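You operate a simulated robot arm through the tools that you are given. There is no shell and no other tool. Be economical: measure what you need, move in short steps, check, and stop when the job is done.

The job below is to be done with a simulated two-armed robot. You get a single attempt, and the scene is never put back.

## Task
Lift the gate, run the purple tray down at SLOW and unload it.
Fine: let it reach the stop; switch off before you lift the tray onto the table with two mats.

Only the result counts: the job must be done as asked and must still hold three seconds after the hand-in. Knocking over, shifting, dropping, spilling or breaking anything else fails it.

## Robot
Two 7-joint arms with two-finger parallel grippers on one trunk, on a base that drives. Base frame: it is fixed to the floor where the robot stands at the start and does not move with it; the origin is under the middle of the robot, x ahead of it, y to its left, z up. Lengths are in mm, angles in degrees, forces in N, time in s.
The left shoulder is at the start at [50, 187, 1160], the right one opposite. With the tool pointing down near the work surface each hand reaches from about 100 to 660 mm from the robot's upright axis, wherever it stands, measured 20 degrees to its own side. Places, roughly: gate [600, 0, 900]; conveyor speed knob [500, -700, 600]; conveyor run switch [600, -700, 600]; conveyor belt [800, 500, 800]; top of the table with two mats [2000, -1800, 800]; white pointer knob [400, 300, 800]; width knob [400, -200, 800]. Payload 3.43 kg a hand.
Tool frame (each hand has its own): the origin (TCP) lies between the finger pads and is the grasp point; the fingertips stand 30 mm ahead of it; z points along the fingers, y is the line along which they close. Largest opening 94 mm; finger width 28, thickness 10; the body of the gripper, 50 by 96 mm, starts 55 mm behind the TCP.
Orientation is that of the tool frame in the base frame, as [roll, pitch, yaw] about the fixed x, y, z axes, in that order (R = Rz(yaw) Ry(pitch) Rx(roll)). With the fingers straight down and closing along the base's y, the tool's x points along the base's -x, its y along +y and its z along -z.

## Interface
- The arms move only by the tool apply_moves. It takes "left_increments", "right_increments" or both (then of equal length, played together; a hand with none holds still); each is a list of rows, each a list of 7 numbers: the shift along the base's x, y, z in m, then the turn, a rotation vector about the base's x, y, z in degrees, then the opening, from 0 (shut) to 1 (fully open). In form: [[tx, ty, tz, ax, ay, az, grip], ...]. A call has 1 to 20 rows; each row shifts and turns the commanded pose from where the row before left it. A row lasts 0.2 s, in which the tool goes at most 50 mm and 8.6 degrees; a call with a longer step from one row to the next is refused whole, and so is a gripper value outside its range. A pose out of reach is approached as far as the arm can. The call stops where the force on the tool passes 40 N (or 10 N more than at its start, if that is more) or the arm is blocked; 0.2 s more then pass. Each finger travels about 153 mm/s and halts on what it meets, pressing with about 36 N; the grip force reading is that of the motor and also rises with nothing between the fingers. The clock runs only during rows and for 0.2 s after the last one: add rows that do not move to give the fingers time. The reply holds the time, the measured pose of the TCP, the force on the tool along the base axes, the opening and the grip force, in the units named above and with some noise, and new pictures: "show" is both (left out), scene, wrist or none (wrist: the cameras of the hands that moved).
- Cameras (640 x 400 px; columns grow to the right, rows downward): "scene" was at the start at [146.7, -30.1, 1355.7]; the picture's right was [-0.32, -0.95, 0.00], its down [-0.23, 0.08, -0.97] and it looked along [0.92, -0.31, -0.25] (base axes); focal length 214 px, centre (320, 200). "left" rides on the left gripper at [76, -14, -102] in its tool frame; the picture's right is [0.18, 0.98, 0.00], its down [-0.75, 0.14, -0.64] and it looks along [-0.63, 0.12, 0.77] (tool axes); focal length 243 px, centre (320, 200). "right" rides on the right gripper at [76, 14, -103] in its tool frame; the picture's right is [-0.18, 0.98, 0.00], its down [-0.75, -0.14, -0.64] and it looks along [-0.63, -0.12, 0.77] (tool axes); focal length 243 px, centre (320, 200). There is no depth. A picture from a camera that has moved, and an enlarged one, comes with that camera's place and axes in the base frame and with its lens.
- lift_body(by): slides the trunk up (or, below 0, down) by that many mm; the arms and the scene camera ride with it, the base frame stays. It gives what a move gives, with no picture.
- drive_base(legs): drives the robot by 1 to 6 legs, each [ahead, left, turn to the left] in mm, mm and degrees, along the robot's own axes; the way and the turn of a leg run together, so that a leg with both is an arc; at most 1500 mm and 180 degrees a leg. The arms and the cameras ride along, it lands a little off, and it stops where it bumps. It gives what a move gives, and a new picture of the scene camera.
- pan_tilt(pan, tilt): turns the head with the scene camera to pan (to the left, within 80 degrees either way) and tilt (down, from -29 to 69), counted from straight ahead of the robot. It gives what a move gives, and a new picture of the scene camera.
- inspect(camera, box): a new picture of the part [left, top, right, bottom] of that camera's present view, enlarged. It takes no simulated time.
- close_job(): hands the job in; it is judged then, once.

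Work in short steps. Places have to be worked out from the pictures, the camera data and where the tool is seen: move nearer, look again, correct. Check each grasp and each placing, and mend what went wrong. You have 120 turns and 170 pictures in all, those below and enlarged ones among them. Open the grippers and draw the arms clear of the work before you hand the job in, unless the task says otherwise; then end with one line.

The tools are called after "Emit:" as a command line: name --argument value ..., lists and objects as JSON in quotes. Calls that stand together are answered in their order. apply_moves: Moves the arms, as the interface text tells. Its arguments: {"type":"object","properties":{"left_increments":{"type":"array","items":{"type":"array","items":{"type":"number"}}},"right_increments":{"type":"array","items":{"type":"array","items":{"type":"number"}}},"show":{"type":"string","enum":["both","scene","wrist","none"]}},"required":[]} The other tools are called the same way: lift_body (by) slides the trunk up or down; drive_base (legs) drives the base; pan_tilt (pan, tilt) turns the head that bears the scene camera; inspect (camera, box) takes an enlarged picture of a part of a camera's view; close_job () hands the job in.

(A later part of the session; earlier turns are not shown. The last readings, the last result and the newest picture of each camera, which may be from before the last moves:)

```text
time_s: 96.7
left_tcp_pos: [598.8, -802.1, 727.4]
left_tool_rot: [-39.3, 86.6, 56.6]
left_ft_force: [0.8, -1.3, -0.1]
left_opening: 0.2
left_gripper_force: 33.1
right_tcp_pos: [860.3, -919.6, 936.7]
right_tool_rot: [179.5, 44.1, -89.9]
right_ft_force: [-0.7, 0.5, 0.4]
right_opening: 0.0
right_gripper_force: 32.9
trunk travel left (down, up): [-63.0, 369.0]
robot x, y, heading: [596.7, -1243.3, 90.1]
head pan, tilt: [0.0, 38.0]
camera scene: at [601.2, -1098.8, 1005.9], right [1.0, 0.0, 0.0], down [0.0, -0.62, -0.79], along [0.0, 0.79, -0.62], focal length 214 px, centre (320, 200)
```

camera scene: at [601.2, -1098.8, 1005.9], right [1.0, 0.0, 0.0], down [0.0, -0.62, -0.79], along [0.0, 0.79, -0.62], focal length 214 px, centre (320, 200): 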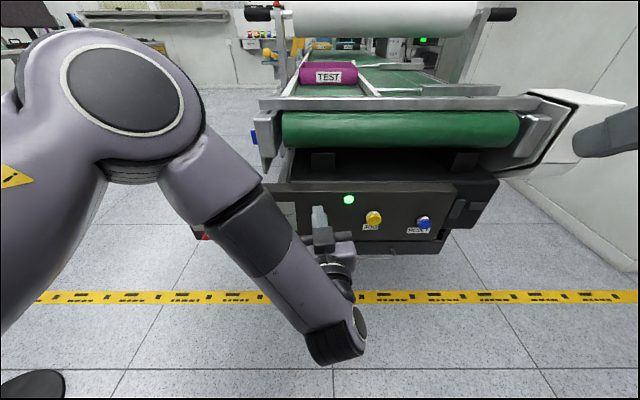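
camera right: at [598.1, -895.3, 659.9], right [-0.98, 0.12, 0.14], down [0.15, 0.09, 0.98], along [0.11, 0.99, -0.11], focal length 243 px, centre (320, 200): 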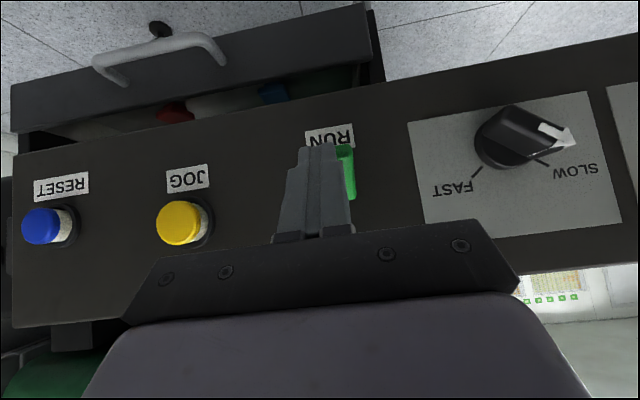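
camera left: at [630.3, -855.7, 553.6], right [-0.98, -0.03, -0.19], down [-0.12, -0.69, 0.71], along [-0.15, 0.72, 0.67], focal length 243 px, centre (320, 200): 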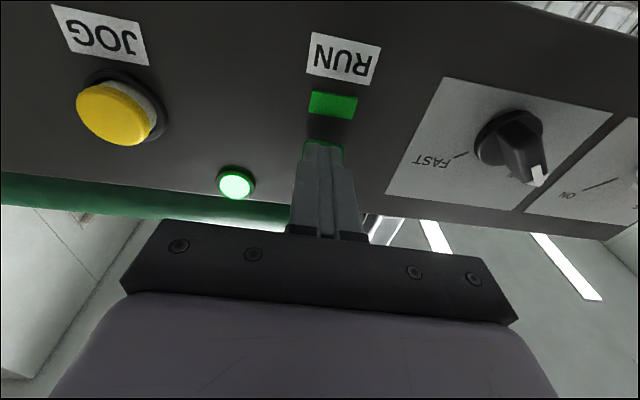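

Slow and steady. Waiting further.

Emit:
apply_moves --left_increments '[[0, 0, 0, 0, 0, 0, 0], [0, 0, 0, 0, 0, 0, 0], [0, 0, 0, 0, 0, 0, 0], [0, 0, 0, 0, 0, 0, 0], [0, 0, 0, 0, 0, 0, 0], [0, 0, 0, 0, 0, 0, 0], [0, 0, 0, 0, 0, 0, 0], [0, 0, 0, 0, 0, 0, 0], [0, 0, 0, 0, 0, 0, 0], [0, 0, 0, 0, 0, 0, 0], [0, 0, 0, 0, 0, 0, 0], [0, 0, 0, 0, 0, 0, 0]]' --show "scene"

```text
time_s: 99.3
left_tcp_pos: [600.0, -800.2, 729.6]
left_tool_rot: [-37.6, 86.2, 58.5]
left_ft_force: [0.4, -0.3, 0.2]
left_opening: 0.1
left_gripper_force: 32.9
right_tcp_pos: [860.4, -920.3, 938.7]
right_tool_rot: [179.5, 44.1, -89.9]
right_ft_force: [0.4, 0.1, 0.1]
right_opening: 0.0
right_gripper_force: 32.8
trunk travel left (down, up): [-63.0, 369.0]
robot x, y, heading: [604.2, -1243.3, 89.7]
head pan, tilt: [0.0, 38.0]
camera scene: at [601.2, -1098.8, 1005.9], right [1.0, 0.0, 0.0], down [0.0, -0.62, -0.79], along [0.0, 0.79, -0.62], focal length 214 px, centre (320, 200)
```

scene: 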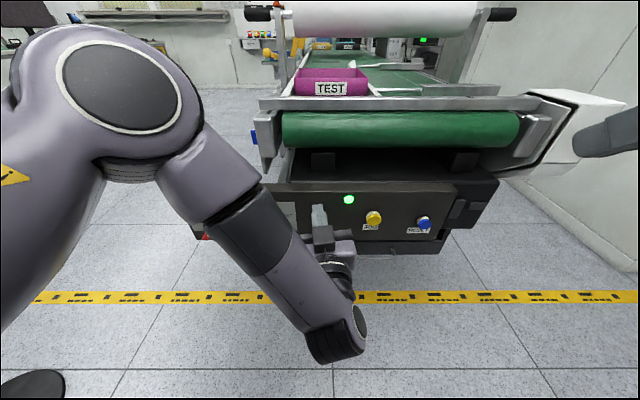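

It's nearly at the stop. I'll position the closed fingers above the lever while waiting.

Emit:
apply_moves --left_increments '[[0.004, 0.012, -0.008, 0, 0, 0, 0], [0.003, 0.012, -0.008, 0, 0, 0, 0], [0, 0.012, -0.008, 0, 0, 0, 0], [0, 0, 0, 0, 0, 0, 0], [0, 0, 0, 0, 0, 0, 0], [0, 0, 0, 0, 0, 0, 0], [0, 0, 0, 0, 0, 0, 0], [0, 0, 0, 0, 0, 0, 0], [0, 0, 0, 0, 0, 0, 0], [0, 0, 0, 0, 0, 0, 0]]' --show "scene"

Emit:
inspect --camera "scene" --box '[260, 50, 440, 250]'

```text
time_s: 101.5
left_tcp_pos: [607.7, -768.1, 702.6]
left_tool_rot: [-25.8, 86.4, 69.6]
left_ft_force: [0.8, -0.5, 0.4]
left_opening: 0.0
left_gripper_force: 32.4
right_tcp_pos: [861.5, -920.2, 937.4]
right_tool_rot: [179.5, 44.1, -89.8]
right_ft_force: [-0.7, 0.5, 0.1]
right_opening: 0.0
right_gripper_force: 32.4
trunk travel left (down, up): [-63.0, 369.0]
robot x, y, heading: [601.2, -1241.7, 89.9]
head pan, tilt: [0.0, 38.0]
camera scene: at [601.2, -1098.8, 1005.9], right [1.0, 0.0, 0.0], down [0.0, -0.62, -0.79], along [0.0, 0.79, -0.62], focal length 214 px, centre (320, 200)
```

scene: 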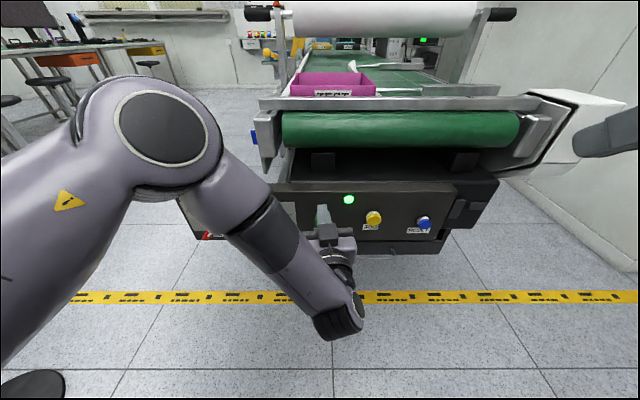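

```text
2.00 times, centred on (350, 150) of scene
camera zoom: at [601.2, -1098.8, 1005.9], right [1.0, 0.0, 0.0], down [0.0, -0.62, -0.79], along [0.0, 0.79, -0.62], focal length 429 px, centre (260, 300)
```

zoom: 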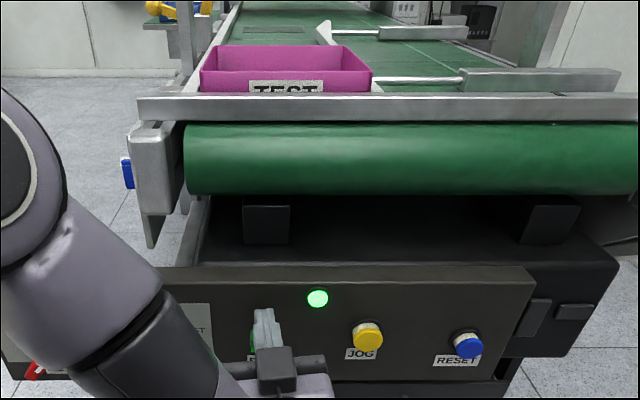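

Close to the stop; I'll wait another 2 s and compare.

Emit:
apply_moves --left_increments '[[0, 0, 0, 0, 0, 0, 0], [0, 0, 0, 0, 0, 0, 0], [0, 0, 0, 0, 0, 0, 0], [0, 0, 0, 0, 0, 0, 0], [0, 0, 0, 0, 0, 0, 0], [0, 0, 0, 0, 0, 0, 0], [0, 0, 0, 0, 0, 0, 0], [0, 0, 0, 0, 0, 0, 0], [0, 0, 0, 0, 0, 0, 0]]' --show "none"

Emit:
inspect --camera "scene" --box '[260, 50, 440, 250]'

Emit:
inspect --camera "left" --box '[160, 0, 480, 250]'

```text
time_s: 103.5
left_tcp_pos: [608.5, -766.5, 702.7]
left_tool_rot: [-27.1, 86.5, 68.2]
left_ft_force: [0.5, 0.3, 0.2]
left_opening: 0.0
left_gripper_force: 33.0
right_tcp_pos: [860.6, -920.0, 937.2]
right_tool_rot: [179.5, 44.1, -89.9]
right_ft_force: [-0.4, 0.7, -0.3]
right_opening: 0.0
right_gripper_force: 33.2
trunk travel left (down, up): [-63.0, 369.0]
robot x, y, heading: [600.9, -1242.7, 89.7]
head pan, tilt: [0.0, 38.0]
```

```text
2.00 times, centred on (350, 150) of scene
camera zoom: at [601.2, -1098.8, 1005.9], right [1.0, 0.0, 0.0], down [0.0, -0.62, -0.79], along [0.0, 0.79, -0.62], focal length 429 px, centre (260, 300)
```

zoom: 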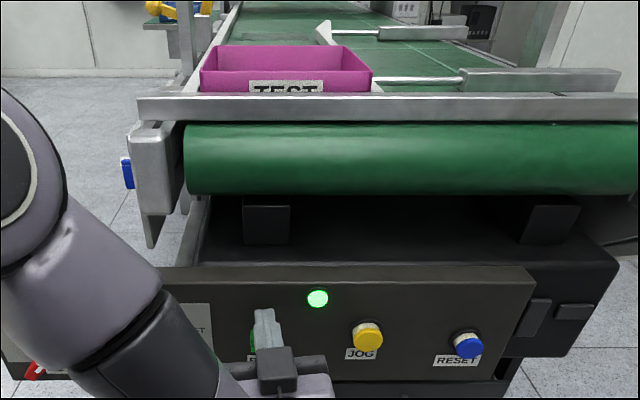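

```text
1.60 times, centred on (320, 125) of left
camera zoom: at [634.9, -864.2, 621.0], right [-0.97, -0.08, -0.21], down [-0.1, -0.69, 0.71], along [-0.2, 0.72, 0.67], focal length 388 px, centre (320, 320)
```

zoom: 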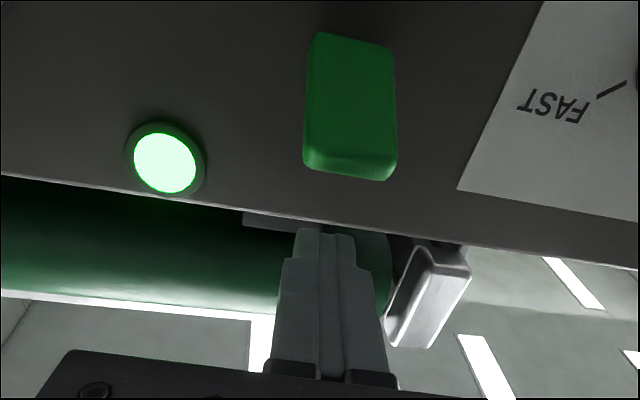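

The tray hasn't moved in 2 s, so it's at the stop. Now I'll switch off by pressing the lever down from above.

Emit:
apply_moves --left_increments '[[-0.002, 0, -0.008, 0, 0, 0, 0], [0, 0, -0.008, 0, 0, 0, 0], [0, 0, -0.008, 0, 0, 0, 0], [0, 0, -0.008, 0, 0, 0, 0], [0, 0, -0.008, 0, 0, 0, 0], [0, 0, -0.008, 0, 0, 0, 0], [0, 0, -0.008, 0, 0, 0, 0], [0, 0, -0.008, 0, 0, 0, 0], [0, 0, -0.006, 0, 0, 0, 0], [0, 0, 0, 0, 0, 0, 0]]' --show "wrist"

Emit:
inspect --camera "scene" --box '[260, 190, 390, 280]'

```text
time_s: 105.7
left_tcp_pos: [612.7, -772.2, 633.3]
left_tool_rot: [-12.9, 86.0, 81.4]
left_ft_force: [0.3, -0.1, 0.6]
left_opening: 0.0
left_gripper_force: 32.4
right_tcp_pos: [859.8, -920.4, 935.9]
right_tool_rot: [179.5, 44.1, -89.8]
right_ft_force: [-0.4, -0.6, 0.5]
right_opening: 0.1
right_gripper_force: 33.3
trunk travel left (down, up): [-63.0, 369.0]
robot x, y, heading: [603.7, -1240.1, 89.9]
head pan, tilt: [0.0, 38.0]
camera left: at [635.8, -867.8, 551.3], right [-0.98, -0.06, -0.2], down [-0.1, -0.7, 0.71], along [-0.18, 0.71, 0.68], focal length 243 px, centre (320, 200)
```

left: 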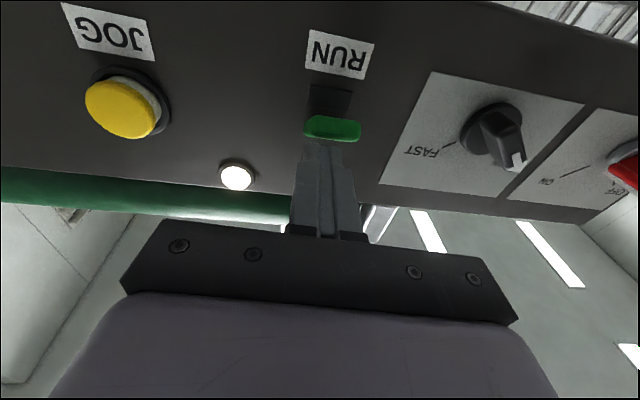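

```text
4.44 times, centred on (325, 235) of scene
camera zoom: at [601.2, -1098.9, 1005.9], right [1.0, 0.0, 0.0], down [0.0, -0.62, -0.79], along [0.0, 0.79, -0.62], focal length 953 px, centre (298, 44)
```

zoom: 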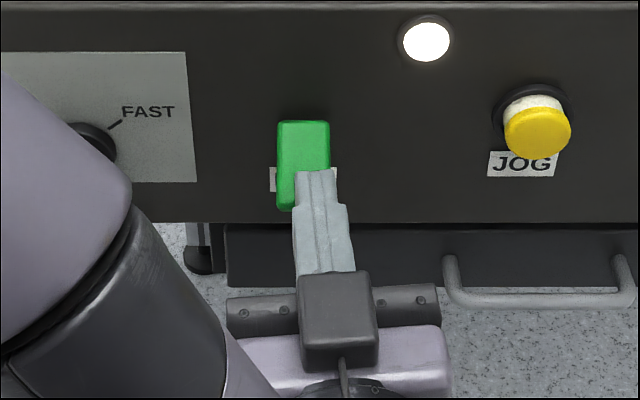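

The lamp is back to white and the lever is down, so it's off. Now I'll withdraw the left hand and turn it tool-down again while the trunk goes up.

Emit:
apply_moves --left_increments '[[0, -0.03, 0, 0, 0, 0, 0], [0, -0.03, 0.01, 0, 0, 0, 0], [0, -0.02, 0.03, 0, 0, 0, 0], [-0.01, -0.01, 0.03, 0, 0, 0, 0.5], [-0.01, 0, 0.03, 0, 0, 0, 1]]' --show "none"

Emit:
lift_body --by 330

Emit:
apply_moves --left_increments '[[-0.01, -0.005, 0, -8.2, 0, 0, 1], [-0.01, -0.005, 0, -8.2, 0, 0, 1], [-0.01, -0.005, 0, -8.2, 0, 0, 1], [-0.01, -0.005, 0, -8.2, 0, 0, 1], [-0.01, -0.005, 0, -8.2, 0, 0, 1], [-0.01, -0.005, 0, -8.2, 0, 0, 1], [-0.01, -0.005, 0, -8.2, 0, 0, 1], [-0.01, -0.005, 0, -8.2, 0, 0, 1], [-0.01, -0.005, 0, -8.2, 0, 0, 1], [-0.01, -0.005, 0, -8.2, 0, 0, 1], [0, 0, 0, -4, 0, 0, 1]]' --right_increments '[[0, 0, 0, -7.5, 0, 0, 1], [0, 0, 0, -7.5, 0, 0, 1], [0, 0, 0, -7.5, 0, 0, 1], [0, 0, 0, -7.5, 0, 0, 1], [0, 0, 0, -7.5, 0, 0, 1], [0, 0, 0, -6.5, 0, 0, 1], [0, 0, 0, 0, 0, 0, 1], [0, 0, 0, 0, 0, 0, 1], [0, 0, 0, 0, 0, 0, 1], [0, 0, 0, 0, 0, 0, 1], [0, 0, 0, 0, 0, 0, 1]]' --show "scene"

```text
time_s: 106.9
left_tcp_pos: [587.3, -828.1, 727.9]
left_tool_rot: [-29.6, 88.1, 65.5]
left_ft_force: [1.2, 0.2, 0.0]
left_opening: 93.9
left_gripper_force: 0.1
left hand out of reach, approached as far as the arm can: row 2, 3
right_tcp_pos: [860.8, -919.8, 937.3]
right_tool_rot: [179.6, 44.1, -89.9]
right_ft_force: [-0.4, 0.5, 0.0]
right_opening: 0.0
right_gripper_force: 32.6
trunk travel left (down, up): [-63.0, 369.0]
robot x, y, heading: [599.8, -1243.4, 90.0]
head pan, tilt: [0.0, 38.0]
```

```text
time_s: 110.2
left_tcp_pos: [589.5, -827.2, 1067.0]
left_tool_rot: [-33.7, 86.8, 61.2]
left_ft_force: [-0.3, -0.1, -0.1]
left_opening: 94.0
left_gripper_force: 0.1
right_tcp_pos: [860.2, -919.9, 1267.8]
right_tool_rot: [179.4, 44.1, -89.9]
right_ft_force: [0.4, 0.3, 0.6]
right_opening: 0.0
right_gripper_force: 32.7
trunk travel left (down, up): [-393.0, 39.0]
robot x, y, heading: [602.3, -1237.6, 90.0]
head pan, tilt: [0.0, 38.0]
```

```text
time_s: 112.5
left_tcp_pos: [503.0, -887.7, 1064.5]
left_tool_rot: [177.9, 7.2, -89.8]
left_ft_force: [0.4, 0.3, -0.5]
left_opening: 93.9
left_gripper_force: 0.1
right_tcp_pos: [859.9, -919.5, 1266.1]
right_tool_rot: [179.4, 0.2, -89.8]
right_ft_force: [-0.3, 0.0, 0.7]
right_opening: 93.9
right_gripper_force: 0.1
trunk travel left (down, up): [-393.0, 39.0]
robot x, y, heading: [605.8, -1242.6, 90.1]
head pan, tilt: [0.0, 38.0]
camera scene: at [601.3, -1098.8, 1335.8], right [1.0, 0.0, 0.0], down [0.0, -0.62, -0.79], along [0.0, 0.79, -0.62], focal length 214 px, centre (320, 200)
```

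scene: 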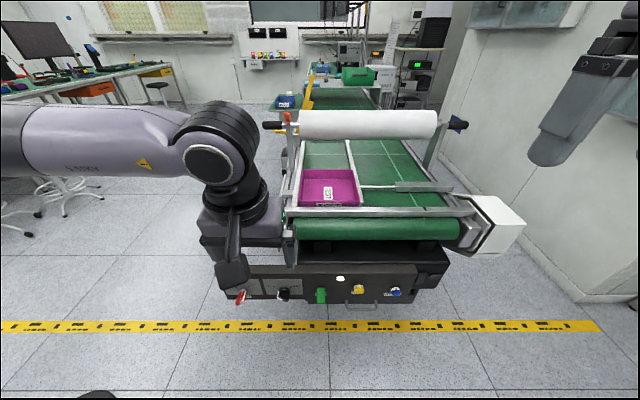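

Good overview. Zooming on the tray to measure it.

Emit:
inspect --camera "scene" --box '[270, 130, 400, 240]'

Emit:
inspect --camera "left" --box '[0, 0, 640, 400]'

Emit:
inspect --camera "right" --box '[0, 0, 640, 400]'

```text
3.64 times, centred on (335, 185) of scene
camera zoom: at [601.3, -1098.8, 1335.8], right [1.0, 0.0, 0.0], down [0.0, -0.62, -0.79], along [0.0, 0.79, -0.62], focal length 780 px, centre (266, 254)
```

zoom: 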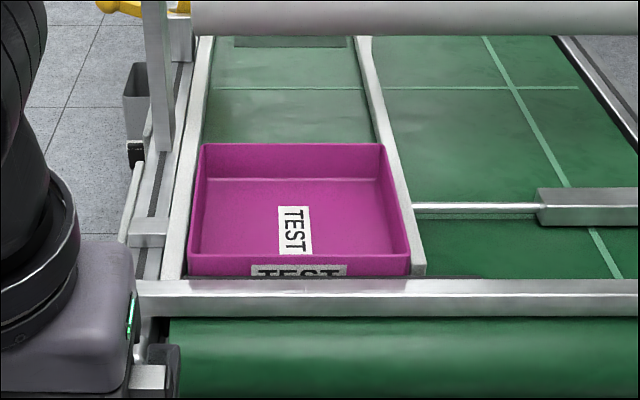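

```text
1.00 times, centred on (320, 200) of left
camera zoom: at [522.0, -976.1, 1156.9], right [-0.98, -0.19, 0.01], down [-0.12, 0.67, 0.74], along [-0.15, 0.72, -0.68], focal length 243 px, centre (320, 200)
```

zoom: 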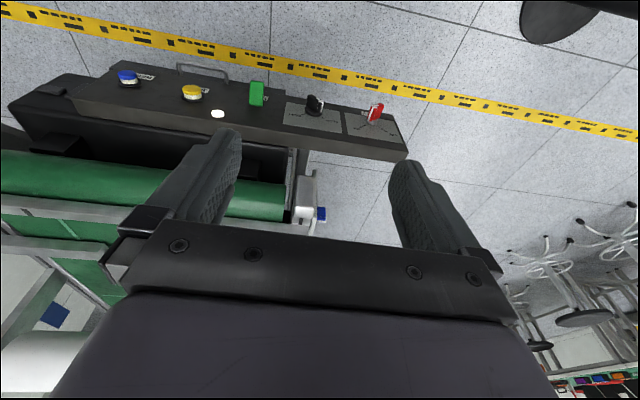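

```text
1.00 times, centred on (320, 200) of right
camera zoom: at [847.1, -997.5, 1370.2], right [-0.98, 0.18, 0.01], down [0.15, 0.75, 0.64], along [0.11, 0.63, -0.77], focal length 243 px, centre (320, 200)
```

zoom: 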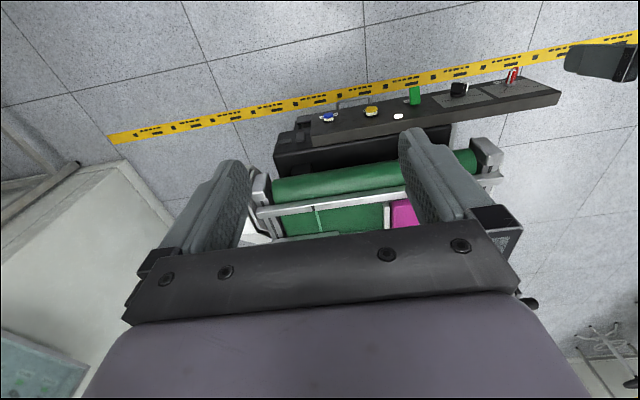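

The tray rim spans x 535–726 and y -568…-375. I'll drive closer and centred (about 165 ahead, 28 right), hands high.

Emit:
drive_base --legs '[[165, -28, 0]]'

Emit:
apply_moves --left_increments '[[0, 0.03, 0, -7, 0, 0, 1], [0, 0.04, 0, 0, 2, 0, 1], [0, 0.04, 0, 0, 0, 0, 1], [0, 0.04, 0, 0, 0, 0, 1], [0, 0.03, 0, 0, 0, 0, 1], [0, 0, 0, 0, 0, 0, 1]]' --right_increments '[[-0.035, 0.03, -0.015, 0, 0, 0, 1], [-0.035, 0.03, -0.015, 0, 0, 0, 1], [-0.035, 0.03, -0.015, 0, 0, 0, 1], [-0.035, 0.03, -0.015, 0, 0, 0, 1], [-0.03, 0.03, -0.015, 0, 0, 0, 1], [0, 0.03, -0.03, 0, 0, 0, 1]]'

```text
time_s: 114.0
left_tcp_pos: [530.9, -722.3, 1064.9]
left_tool_rot: [177.8, 7.3, -89.5]
left_ft_force: [-0.1, -0.6, 0.1]
left_opening: 93.9
left_gripper_force: 0.1
right_tcp_pos: [888.5, -753.2, 1266.8]
right_tool_rot: [179.4, 0.0, -89.7]
right_ft_force: [-0.3, 0.2, -0.5]
right_opening: 94.1
right_gripper_force: 0.2
trunk travel left (down, up): [-393.0, 39.0]
robot x, y, heading: [628.3, -1080.9, 89.7]
head pan, tilt: [0.0, 38.0]
camera scene: at [629.1, -932.9, 1335.7], right [1.0, 0.0, 0.0], down [0.0, -0.62, -0.79], along [0.0, 0.79, -0.62], focal length 214 px, centre (320, 200)
```

scene: 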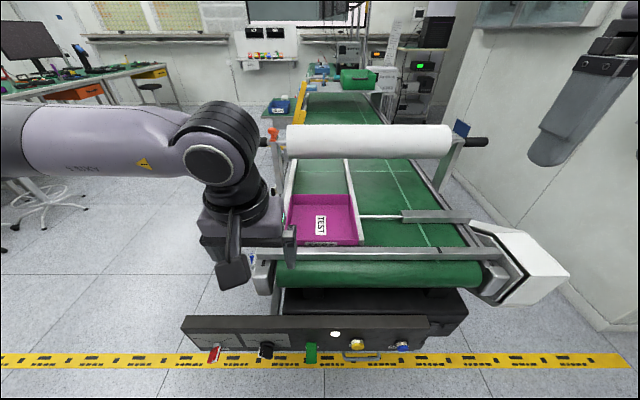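

```text
time_s: 115.4
left_tcp_pos: [532.8, -539.6, 1064.1]
left_tool_rot: [175.7, 0.3, -89.8]
left_ft_force: [-0.2, 0.5, -0.6]
left_opening: 93.9
left_gripper_force: 0.0
right_tcp_pos: [797.7, -643.7, 1194.1]
right_tool_rot: [179.3, 0.0, -89.8]
right_ft_force: [-0.3, 1.1, 0.6]
right_opening: 94.0
right_gripper_force: 0.2
right hand out of reach, approached as far as the arm can: row 3, 4, 5, 6
trunk travel left (down, up): [-393.0, 39.0]
robot x, y, heading: [627.8, -1079.7, 89.8]
head pan, tilt: [0.0, 38.0]
camera scene: at [629.1, -933.1, 1335.8], right [1.0, 0.0, 0.0], down [0.0, -0.62, -0.79], along [0.0, 0.79, -0.62], focal length 214 px, centre (320, 200)
camera right: at [784.5, -720.0, 1297.3], right [-0.98, 0.18, 0.01], down [0.15, 0.75, 0.64], along [0.11, 0.63, -0.77], focal length 243 px, centre (320, 200)
camera left: at [556.0, -616.5, 1165.6], right [-0.98, -0.19, 0.07], down [-0.1, 0.75, 0.65], along [-0.18, 0.63, -0.75], focal length 243 px, centre (320, 200)
```

scene: 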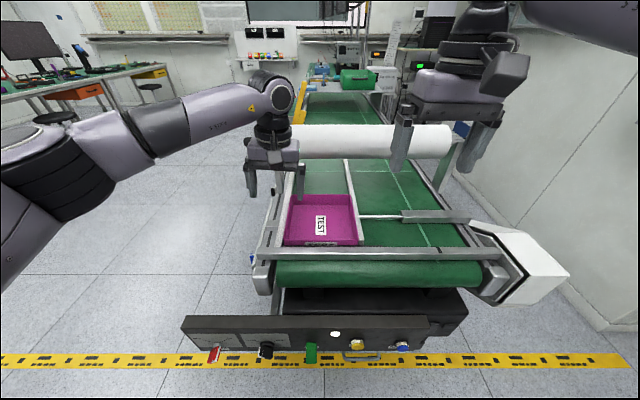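
right: 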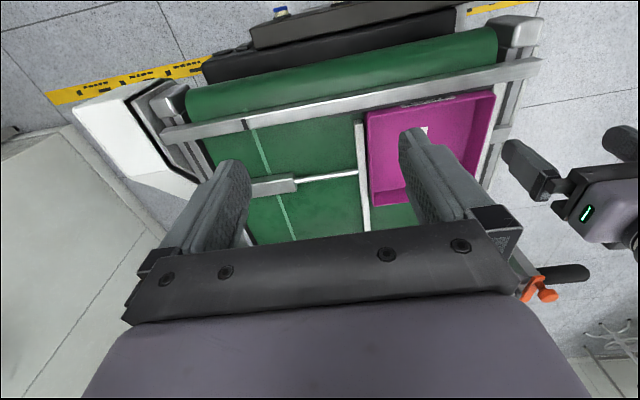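
left: 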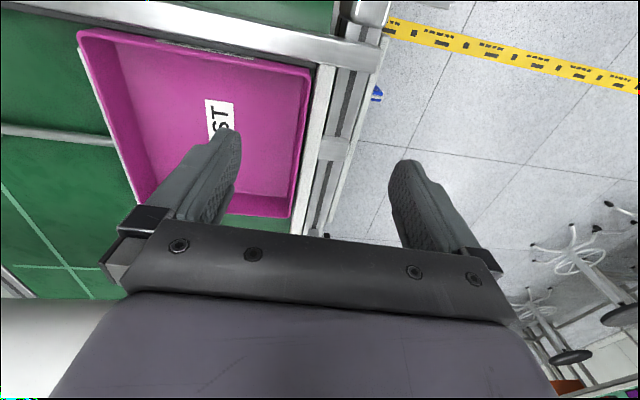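

The rim is at z≈911, with tray x 533–726 and y -564…-369. I'll drop the trunk 90 mm and close in 45 mm for better reach.

Emit:
lift_body --by -90

Emit:
drive_base --legs '[[45, 0, 0]]'

Emit:
apply_moves --right_increments '[[-0.02, 0.02, 0, 0, 0, 0, 1], [-0.02, 0.03, -0.01, 0, 0, 0, 1], [-0.02, 0.03, -0.02, 0, 0, 0, 1], [-0.01, 0.03, -0.02, 0, 0, 0, 1], [0, 0.02, -0.03, 0, 0, 0, 1], [0, 0, 0, 0, 0, 0, 1]]' --left_increments '[[0, 0.01, 0, -0.3, 4, 0, 1], [0, 0.01, 0, 0, 0, 0, 1], [0, 0.008, 0, 0, 0, 0, 1], [0, 0, 0, 0, 0, 0, 1], [0, 0, 0, 0, 0, 0, 1], [0, 0, 0, 0, 0, 0, 1]]'

```text
time_s: 116.7
left_tcp_pos: [532.9, -540.9, 974.6]
left_tool_rot: [175.7, 0.3, -89.7]
left_ft_force: [-0.6, 0.2, 0.0]
left_opening: 93.8
left_gripper_force: 0.0
right_tcp_pos: [797.1, -644.0, 1104.3]
right_tool_rot: [179.4, 0.2, -89.7]
right_ft_force: [-0.6, -0.5, 0.7]
right_opening: 94.2
right_gripper_force: 0.1
trunk travel left (down, up): [-303.0, 129.0]
robot x, y, heading: [629.9, -1078.6, 90.1]
head pan, tilt: [0.0, 38.0]
```

```text
time_s: 117.5
left_tcp_pos: [532.3, -495.5, 974.5]
left_tool_rot: [175.7, 0.3, -89.6]
left_ft_force: [-0.1, 1.0, -0.6]
left_opening: 93.9
left_gripper_force: 0.2
right_tcp_pos: [796.1, -596.9, 1103.4]
right_tool_rot: [179.4, 0.2, -89.9]
right_ft_force: [0.1, -0.1, 0.0]
right_opening: 94.1
right_gripper_force: 0.2
trunk travel left (down, up): [-303.0, 129.0]
robot x, y, heading: [627.9, -1032.7, 90.1]
head pan, tilt: [0.0, 38.0]
camera scene: at [628.9, -888.2, 1245.7], right [1.0, 0.0, 0.0], down [0.0, -0.62, -0.79], along [0.0, 0.79, -0.62], focal length 214 px, centre (320, 200)
```

scene: 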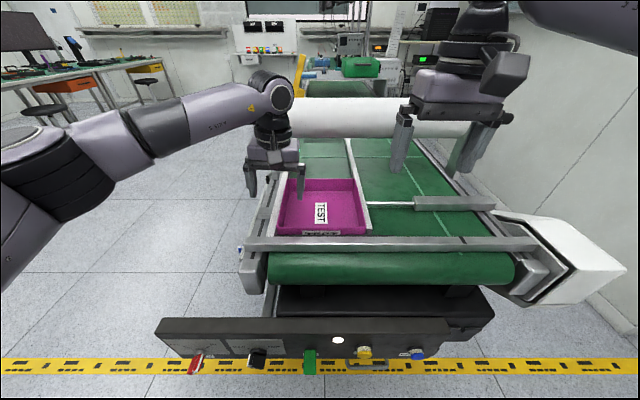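

```text
time_s: 119.0
left_tcp_pos: [532.5, -467.8, 974.4]
left_tool_rot: [171.7, 0.1, -89.7]
left_ft_force: [0.1, 0.8, 0.2]
left_opening: 93.9
left_gripper_force: 0.0
right_tcp_pos: [825.0, -538.6, 1031.7]
right_tool_rot: [179.3, 0.2, -89.7]
right_ft_force: [0.6, -0.7, -0.9]
right_opening: 94.0
right_gripper_force: 0.1
right hand out of reach, approached as far as the arm can: row 1, 2, 3, 4, 5
trunk travel left (down, up): [-303.0, 129.0]
robot x, y, heading: [629.7, -1032.5, 90.0]
head pan, tilt: [0.0, 38.0]
camera scene: at [628.9, -888.8, 1245.8], right [1.0, 0.0, 0.0], down [0.0, -0.62, -0.79], along [0.0, 0.79, -0.62], focal length 214 px, centre (320, 200)
camera right: at [811.8, -616.4, 1135.7], right [-0.98, 0.18, 0.01], down [0.15, 0.75, 0.64], along [0.11, 0.63, -0.77], focal length 243 px, centre (320, 200)
camera left: at [562.5, -543.9, 1074.4], right [-0.97, -0.19, 0.14], down [-0.05, 0.75, 0.66], along [-0.23, 0.63, -0.74], focal length 243 px, centre (320, 200)
```

scene: 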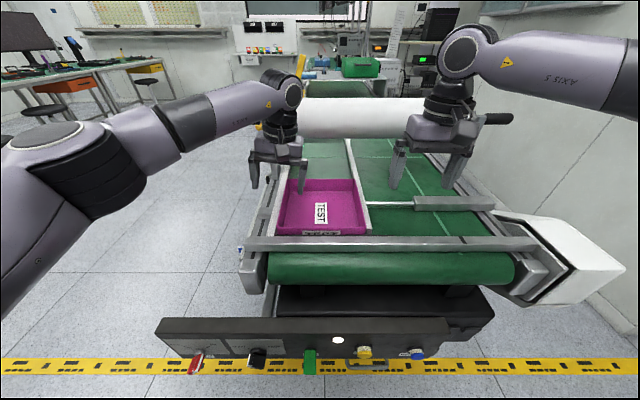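
right: 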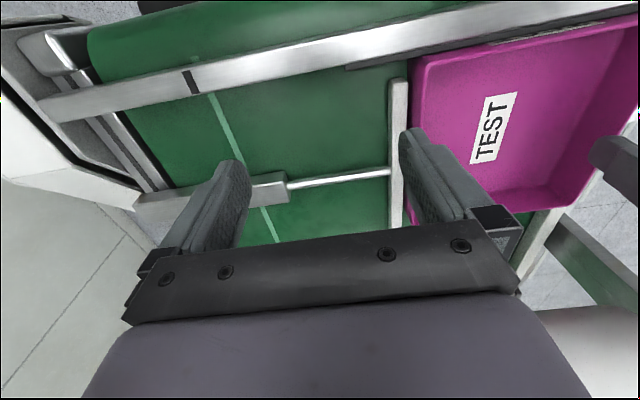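
left: 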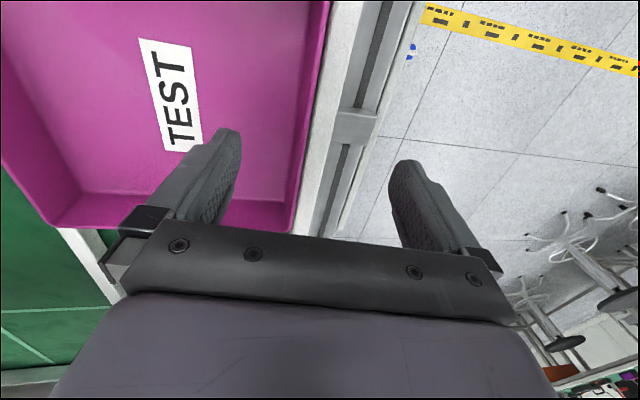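

The left hand's roll correction was in the wrong direction, so I'll undo it (-8° about y). I'll also try moving the right hand inward to x≈726.

Emit:
apply_moves --right_increments '[[-0.025, 0.01, 0, 0, 0, 0, 1], [-0.025, 0.01, 0, 0, 0, 0, 1], [-0.025, 0.01, 0, 0, 0, 0, 1], [-0.02, 0.01, 0, 0, 0, 0, 1], [0, 0.01, 0, 0, 0, 0, 1], [0, 0, 0, 0, 0, 0, 1]]' --left_increments '[[0, 0, 0, 0, -4, 0, 1], [0, 0, 0, 0, -4, 0, 1], [0, 0, 0, 0, 0, 0, 1], [0, 0, 0, 0, 0, 0, 1], [0, 0, 0, 0, 0, 0, 1], [0, 0, 0, 0, 0, 0, 1]]'

```text
time_s: 120.3
left_tcp_pos: [532.8, -467.5, 974.1]
left_tool_rot: [179.7, 0.0, -89.7]
left_ft_force: [-0.1, -0.7, 0.1]
left_opening: 93.9
left_gripper_force: 0.0
right_tcp_pos: [811.7, -550.6, 1025.2]
right_tool_rot: [179.3, 0.4, -89.8]
right_ft_force: [-0.7, -0.2, 0.9]
right_opening: 94.0
right_gripper_force: 0.1
right hand out of reach, approached as far as the arm can: row 1, 2, 3, 4, 5
trunk travel left (down, up): [-303.0, 129.0]
robot x, y, heading: [628.5, -1031.4, 90.1]
head pan, tilt: [0.0, 38.0]
camera scene: at [628.9, -888.9, 1245.9], right [1.0, 0.0, 0.0], down [0.0, -0.62, -0.79], along [0.0, 0.79, -0.62], focal length 214 px, centre (320, 200)
camera right: at [799.0, -628.6, 1129.4], right [-0.98, 0.18, 0.01], down [0.15, 0.75, 0.64], along [0.11, 0.63, -0.77], focal length 243 px, centre (320, 200)
camera left: at [548.3, -543.8, 1077.6], right [-0.98, -0.19, 0.0], down [-0.14, 0.75, 0.64], along [-0.13, 0.63, -0.77], focal length 243 px, centre (320, 200)
```

scene: 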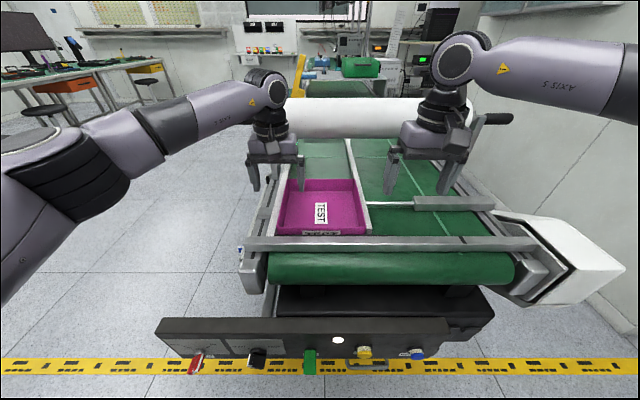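
right: 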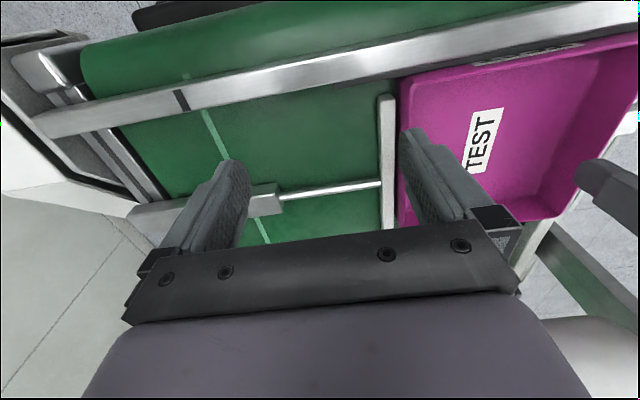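
left: 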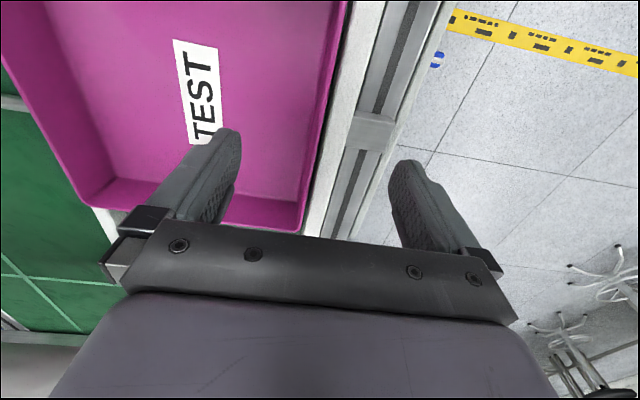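

The right arm is stuck in a poor posture. I'll draw it back toward the body and inward, then re-approach.

Emit:
apply_moves --right_increments '[[0.0, -0.04, 0.02, 0, 0, 0, 1], [0.0, -0.04, 0.02, 0, 0, 0, 1], [-0.01, -0.04, 0.01, 0, 0, 0, 1], [-0.02, -0.04, 0, 0, 0, 0, 1], [-0.03, -0.02, 0, 0, 0, 0, 1], [-0.03, 0, 0, 0, 0, 0, 1], [-0.02, 0, 0, 0, 0, 0, 1], [0, 0, 0, 0, 0, 0, 1]]' --show "scene"

```text
time_s: 122.2
left_tcp_pos: [533.0, -468.6, 974.5]
left_tool_rot: [179.7, 0.0, -89.8]
left_ft_force: [-0.5, -0.2, -1.0]
left_opening: 94.1
left_gripper_force: 0.1
right_tcp_pos: [741.0, -729.8, 1076.8]
right_tool_rot: [179.3, 0.2, -90.0]
right_ft_force: [0.2, -0.2, -0.1]
right_opening: 94.0
right_gripper_force: 0.0
right hand out of reach, approached as far as the arm can: row 6, 7
trunk travel left (down, up): [-303.0, 129.0]
robot x, y, heading: [633.0, -1036.6, 90.4]
head pan, tilt: [0.0, 38.0]
camera scene: at [628.9, -889.1, 1245.9], right [1.0, 0.0, 0.0], down [0.0, -0.62, -0.79], along [0.0, 0.79, -0.62], focal length 214 px, centre (320, 200)
```

scene: 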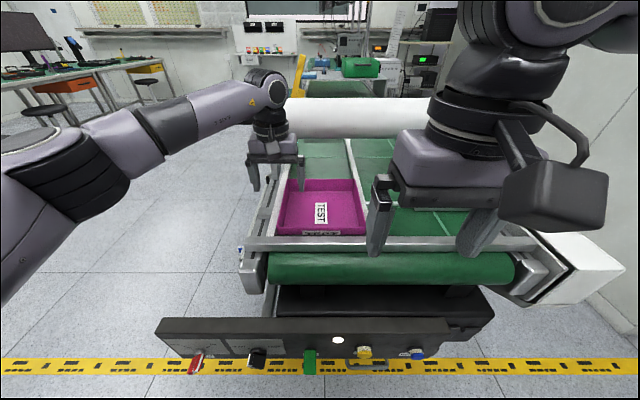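

I'll shift the base 85 mm left instead, so the right hand works further out on its own side.

Emit:
drive_base --legs '[[0, 85, 0]]'

Emit:
apply_moves --right_increments '[[0.02, 0.04, -0.01, 0, 0, 0, 1], [0.02, 0.04, -0.01, 0, 0, 0, 1], [0.02, 0.04, -0.01, 0, 0, 0, 1], [0.01, 0.04, -0.015, 0, 0, 0, 1], [0, 0.04, -0.015, 0, 0, 0, 1], [0, 0.04, -0.015, 0, 0, 0, 1], [0, 0.02, -0.015, 0, 0, 0, 1], [0, 0, 0, 0, 0, 0, 1]]' --left_increments '[[0.02, 0, 0, 0, 0, 0, 1], [0.02, 0, 0, 0, 0, 0, 1], [0.02, 0, 0, 0, 0, 0, 1], [0.02, 0, 0, 0, 0, 0, 1], [0.005, 0, 0, 0, 0, 0, 1], [0, 0, 0, 0, 0, 0, 1], [0, 0, 0, 0, 0, 0, 1], [0, 0, 0, 0, 0, 0, 1]]'

```text
time_s: 123.2
left_tcp_pos: [447.7, -467.9, 975.4]
left_tool_rot: [179.8, 0.0, -89.5]
left_ft_force: [0.6, 0.2, 0.0]
left_opening: 94.2
left_gripper_force: 0.1
right_tcp_pos: [655.6, -730.7, 1075.9]
right_tool_rot: [179.4, 0.2, -89.8]
right_ft_force: [0.1, 0.8, 0.4]
right_opening: 94.1
right_gripper_force: 0.0
trunk travel left (down, up): [-303.0, 129.0]
robot x, y, heading: [544.3, -1030.0, 90.0]
head pan, tilt: [0.0, 38.0]
camera scene: at [543.9, -888.9, 1245.9], right [1.0, 0.0, 0.0], down [0.0, -0.62, -0.79], along [0.0, 0.79, -0.62], focal length 214 px, centre (320, 200)
```

scene: 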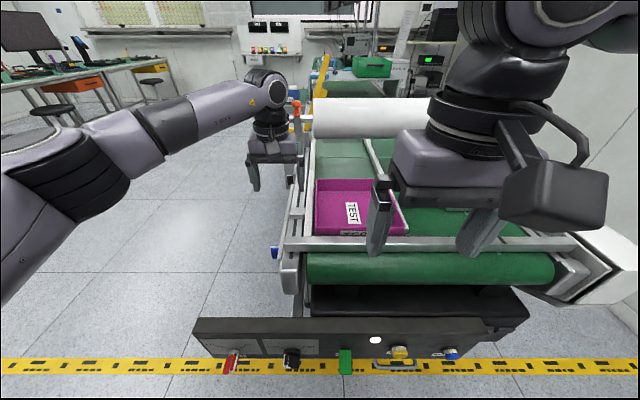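

```text
time_s: 125.0
left_tcp_pos: [533.6, -468.6, 975.7]
left_tool_rot: [179.8, 0.0, -89.6]
left_ft_force: [-0.1, 0.6, 0.3]
left_opening: 94.0
left_gripper_force: 0.1
right_tcp_pos: [764.7, -513.2, 985.6]
right_tool_rot: [179.2, 0.3, -90.0]
right_ft_force: [0.5, 0.4, 0.1]
right_opening: 93.8
right_gripper_force: 0.0
right hand out of reach, approached as far as the arm can: row 5, 6, 7
trunk travel left (down, up): [-303.0, 129.0]
robot x, y, heading: [543.1, -1033.0, 90.0]
head pan, tilt: [0.0, 38.0]
camera scene: at [544.6, -888.9, 1245.8], right [1.0, 0.0, 0.0], down [0.0, -0.62, -0.79], along [0.0, 0.79, -0.62], focal length 214 px, centre (320, 200)
camera right: at [752.1, -591.5, 1089.4], right [-0.98, 0.18, 0.01], down [0.15, 0.75, 0.64], along [0.11, 0.64, -0.76], focal length 243 px, centre (320, 200)
camera left: at [549.4, -544.2, 1078.1], right [-0.98, -0.19, 0.01], down [-0.14, 0.75, 0.64], along [-0.13, 0.63, -0.77], focal length 243 px, centre (320, 200)
```

scene: 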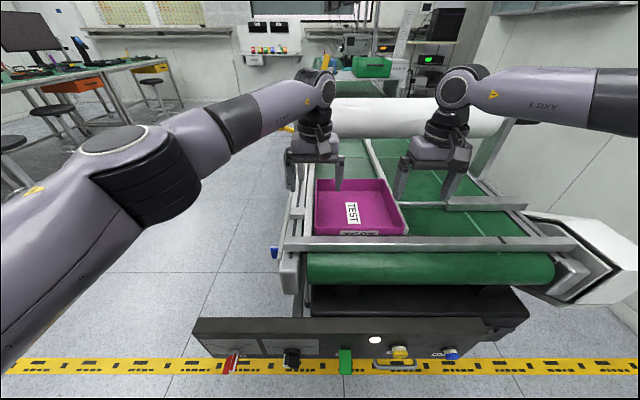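
right: 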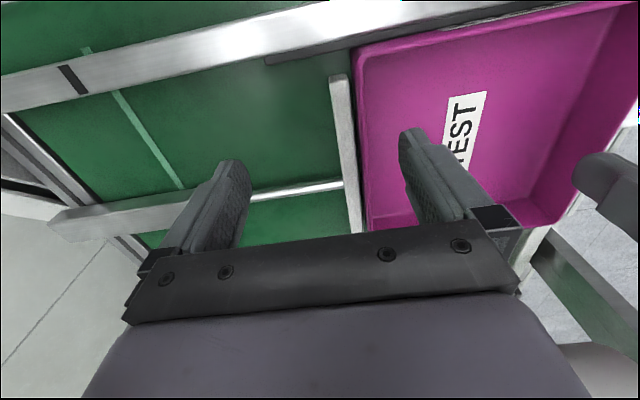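
left: 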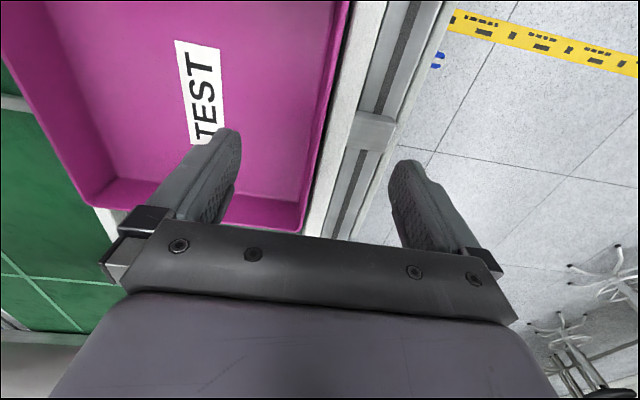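

The right hand sits 40 mm too far out, so I'll shift the base a further 42 mm left and compensate with the left hand.

Emit:
drive_base --legs '[[0, 40, 0]]'

Emit:
apply_moves --left_increments '[[0.02, 0, 0, 0, 0, 0, 1], [0.021, 0, 0, 0, 0, 0, 1], [0, 0, 0, 0, 0, 0, 1]]' --right_increments '[[0, 0, -0.005, 0, 0, 0, 1], [0, 0, -0.005, 0, 0, 0, 1], [0, 0, 0, 0, 0, 0, 1]]'

```text
time_s: 125.9
left_tcp_pos: [493.5, -468.8, 975.3]
left_tool_rot: [179.8, 0.1, -89.5]
left_ft_force: [-1.7, -0.3, -0.4]
left_opening: 94.3
left_gripper_force: 0.1
right_tcp_pos: [724.6, -512.4, 986.5]
right_tool_rot: [179.3, 0.3, -89.9]
right_ft_force: [0.4, -1.0, -0.3]
right_opening: 93.8
right_gripper_force: 0.0
trunk travel left (down, up): [-303.0, 129.0]
robot x, y, heading: [510.6, -1031.1, 90.3]
head pan, tilt: [0.0, 38.0]
camera scene: at [504.5, -888.9, 1245.9], right [1.0, 0.0, 0.0], down [0.0, -0.62, -0.79], along [0.0, 0.79, -0.62], focal length 214 px, centre (320, 200)
```

scene: 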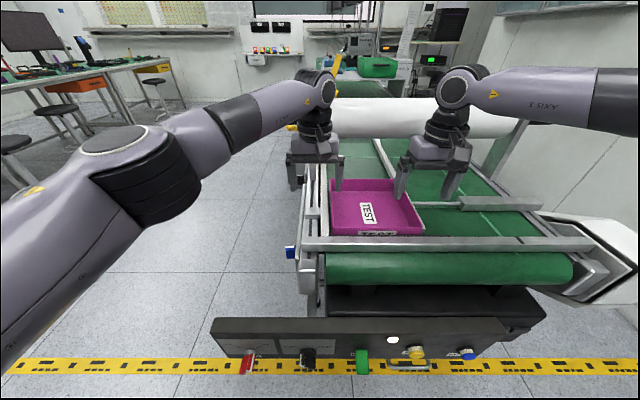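

```text
time_s: 126.7
left_tcp_pos: [499.8, -455.5, 976.5]
left_tool_rot: [-179.8, -0.1, -86.8]
left_ft_force: [0.5, 0.3, -0.2]
left_opening: 94.0
left_gripper_force: 0.1
left hand out of reach, approached as far as the arm can: row 2
right_tcp_pos: [725.9, -513.6, 976.2]
right_tool_rot: [179.2, 0.3, -89.9]
right_ft_force: [-0.6, -0.7, 0.6]
right_opening: 93.8
right_gripper_force: 0.0
trunk travel left (down, up): [-303.0, 129.0]
robot x, y, heading: [503.8, -1033.0, 90.1]
head pan, tilt: [0.0, 38.0]
camera scene: at [505.4, -889.0, 1245.9], right [1.0, 0.0, 0.0], down [0.0, -0.62, -0.79], along [0.0, 0.79, -0.62], focal length 214 px, centre (320, 200)
camera right: at [713.2, -591.8, 1079.4], right [-0.98, 0.18, 0.02], down [0.15, 0.75, 0.64], along [0.11, 0.64, -0.76], focal length 243 px, centre (320, 200)
camera left: at [518.2, -531.4, 1079.6], right [-0.97, -0.24, 0.0], down [-0.18, 0.74, 0.64], along [-0.15, 0.62, -0.77], focal length 243 px, centre (320, 200)
```

scene: 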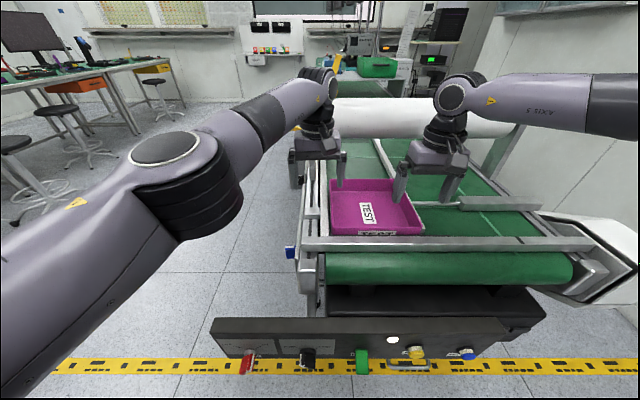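
right: 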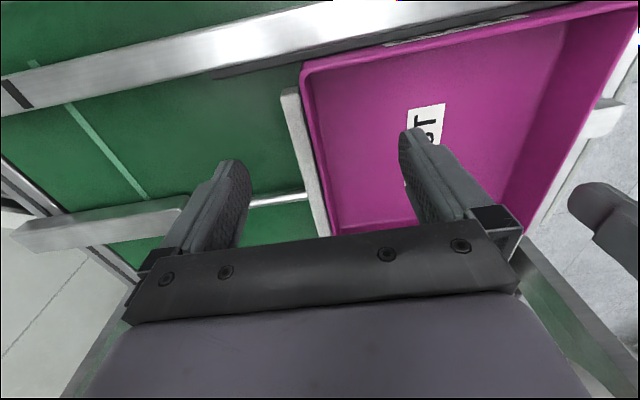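
left: 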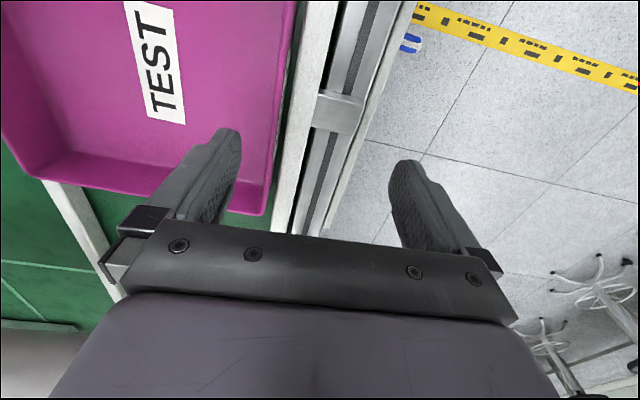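

Left is at its reach limit at this y. I'll bring it back to y≈-510 and over to x≈534.

Emit:
apply_moves --left_increments '[[0, -0.03, 0, 0, 0, 0, 1], [0.01, -0.03, 0, 0, 0, 0, 1], [0.015, 0, 0, 0, 0, 0, 1], [0, 0, 0, 0, 0, 0, 1]]' --show "wrist"

```text
time_s: 127.7
left_tcp_pos: [548.7, -530.9, 974.8]
left_tool_rot: [179.7, 0.0, -89.6]
left_ft_force: [0.3, 0.2, -0.3]
left_opening: 93.9
left_gripper_force: 0.0
right_tcp_pos: [725.9, -514.6, 975.9]
right_tool_rot: [179.2, 0.3, -89.9]
right_ft_force: [0.2, 0.0, 0.2]
right_opening: 93.9
right_gripper_force: 0.1
trunk travel left (down, up): [-303.0, 129.0]
robot x, y, heading: [502.8, -1030.6, 90.0]
head pan, tilt: [0.0, 38.0]
camera left: at [565.1, -605.6, 1077.6], right [-0.98, -0.19, 0.0], down [-0.14, 0.75, 0.64], along [-0.13, 0.63, -0.77], focal length 243 px, centre (320, 200)
```

left: 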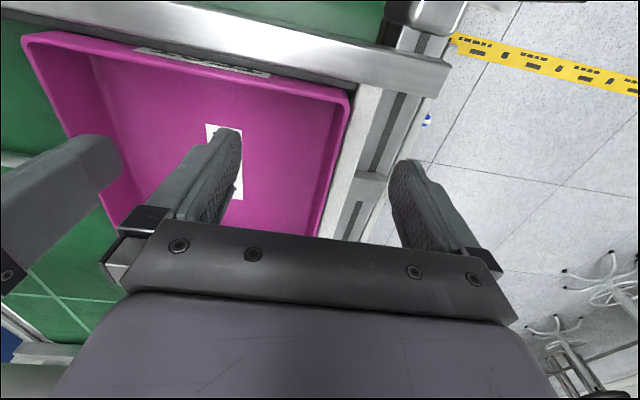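

Walls are at x≈531 (left) and x≈730 (right), rim z≈911. I'll align both hands over them and lower to tips at ~890, above the rails.

Emit:
apply_moves --left_increments '[[-0.009, 0.01, -0.012, 0, 0, 0, 0.8], [-0.009, 0.008, -0.012, 0, 0, 0, 0.7], [0, 0, -0.012, 0, 0, 0, 0.6], [0, 0, -0.012, 0, 0, 0, 0.6], [0, 0, 0, 0, 0, 0, 0.6]]' --right_increments '[[0.002, 0, -0.012, 0, 0, 0, 0.8], [0.002, 0, -0.012, 0, 0, 0, 0.7], [0, 0, -0.012, 0, 0, 0, 0.6], [0, 0, -0.012, 0, 0, 0, 0.6], [0, 0, 0, 0, 0, 0, 0.6]]'

```text
time_s: 128.9
left_tcp_pos: [531.8, -511.8, 927.8]
left_tool_rot: [179.7, 0.1, -89.5]
left_ft_force: [-0.5, 0.0, -0.2]
left_opening: 56.3
left_gripper_force: 0.0
right_tcp_pos: [731.7, -518.6, 929.8]
right_tool_rot: [179.1, 0.5, -90.0]
right_ft_force: [0.6, 0.6, -0.4]
right_opening: 56.3
right_gripper_force: 0.1
right hand out of reach, approached as far as the arm can: row 3
trunk travel left (down, up): [-303.0, 129.0]
robot x, y, heading: [505.8, -1030.8, 90.2]
head pan, tilt: [0.0, 38.0]
camera scene: at [505.1, -888.9, 1245.9], right [1.0, 0.0, 0.0], down [0.0, -0.62, -0.79], along [0.0, 0.79, -0.62], focal length 214 px, centre (320, 200)
camera right: at [718.7, -595.6, 1032.5], right [-0.98, 0.18, 0.02], down [0.15, 0.75, 0.64], along [0.11, 0.64, -0.76], focal length 243 px, centre (320, 200)
camera left: at [547.6, -587.3, 1030.0], right [-0.98, -0.19, 0.01], down [-0.14, 0.75, 0.64], along [-0.13, 0.63, -0.77], focal length 243 px, centre (320, 200)
```

scene: 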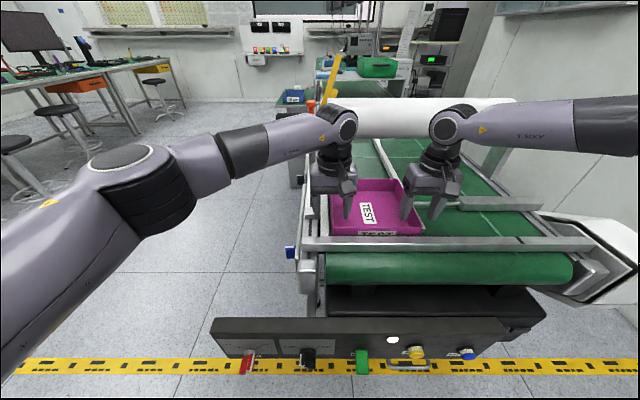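
right: 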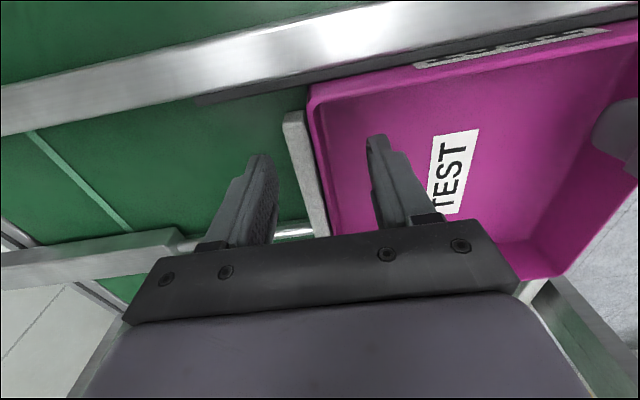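
left: 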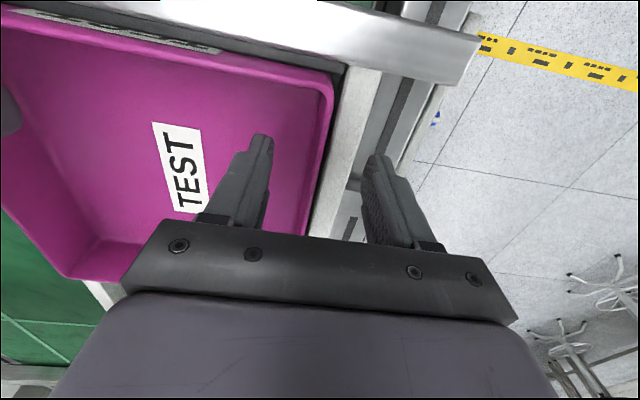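

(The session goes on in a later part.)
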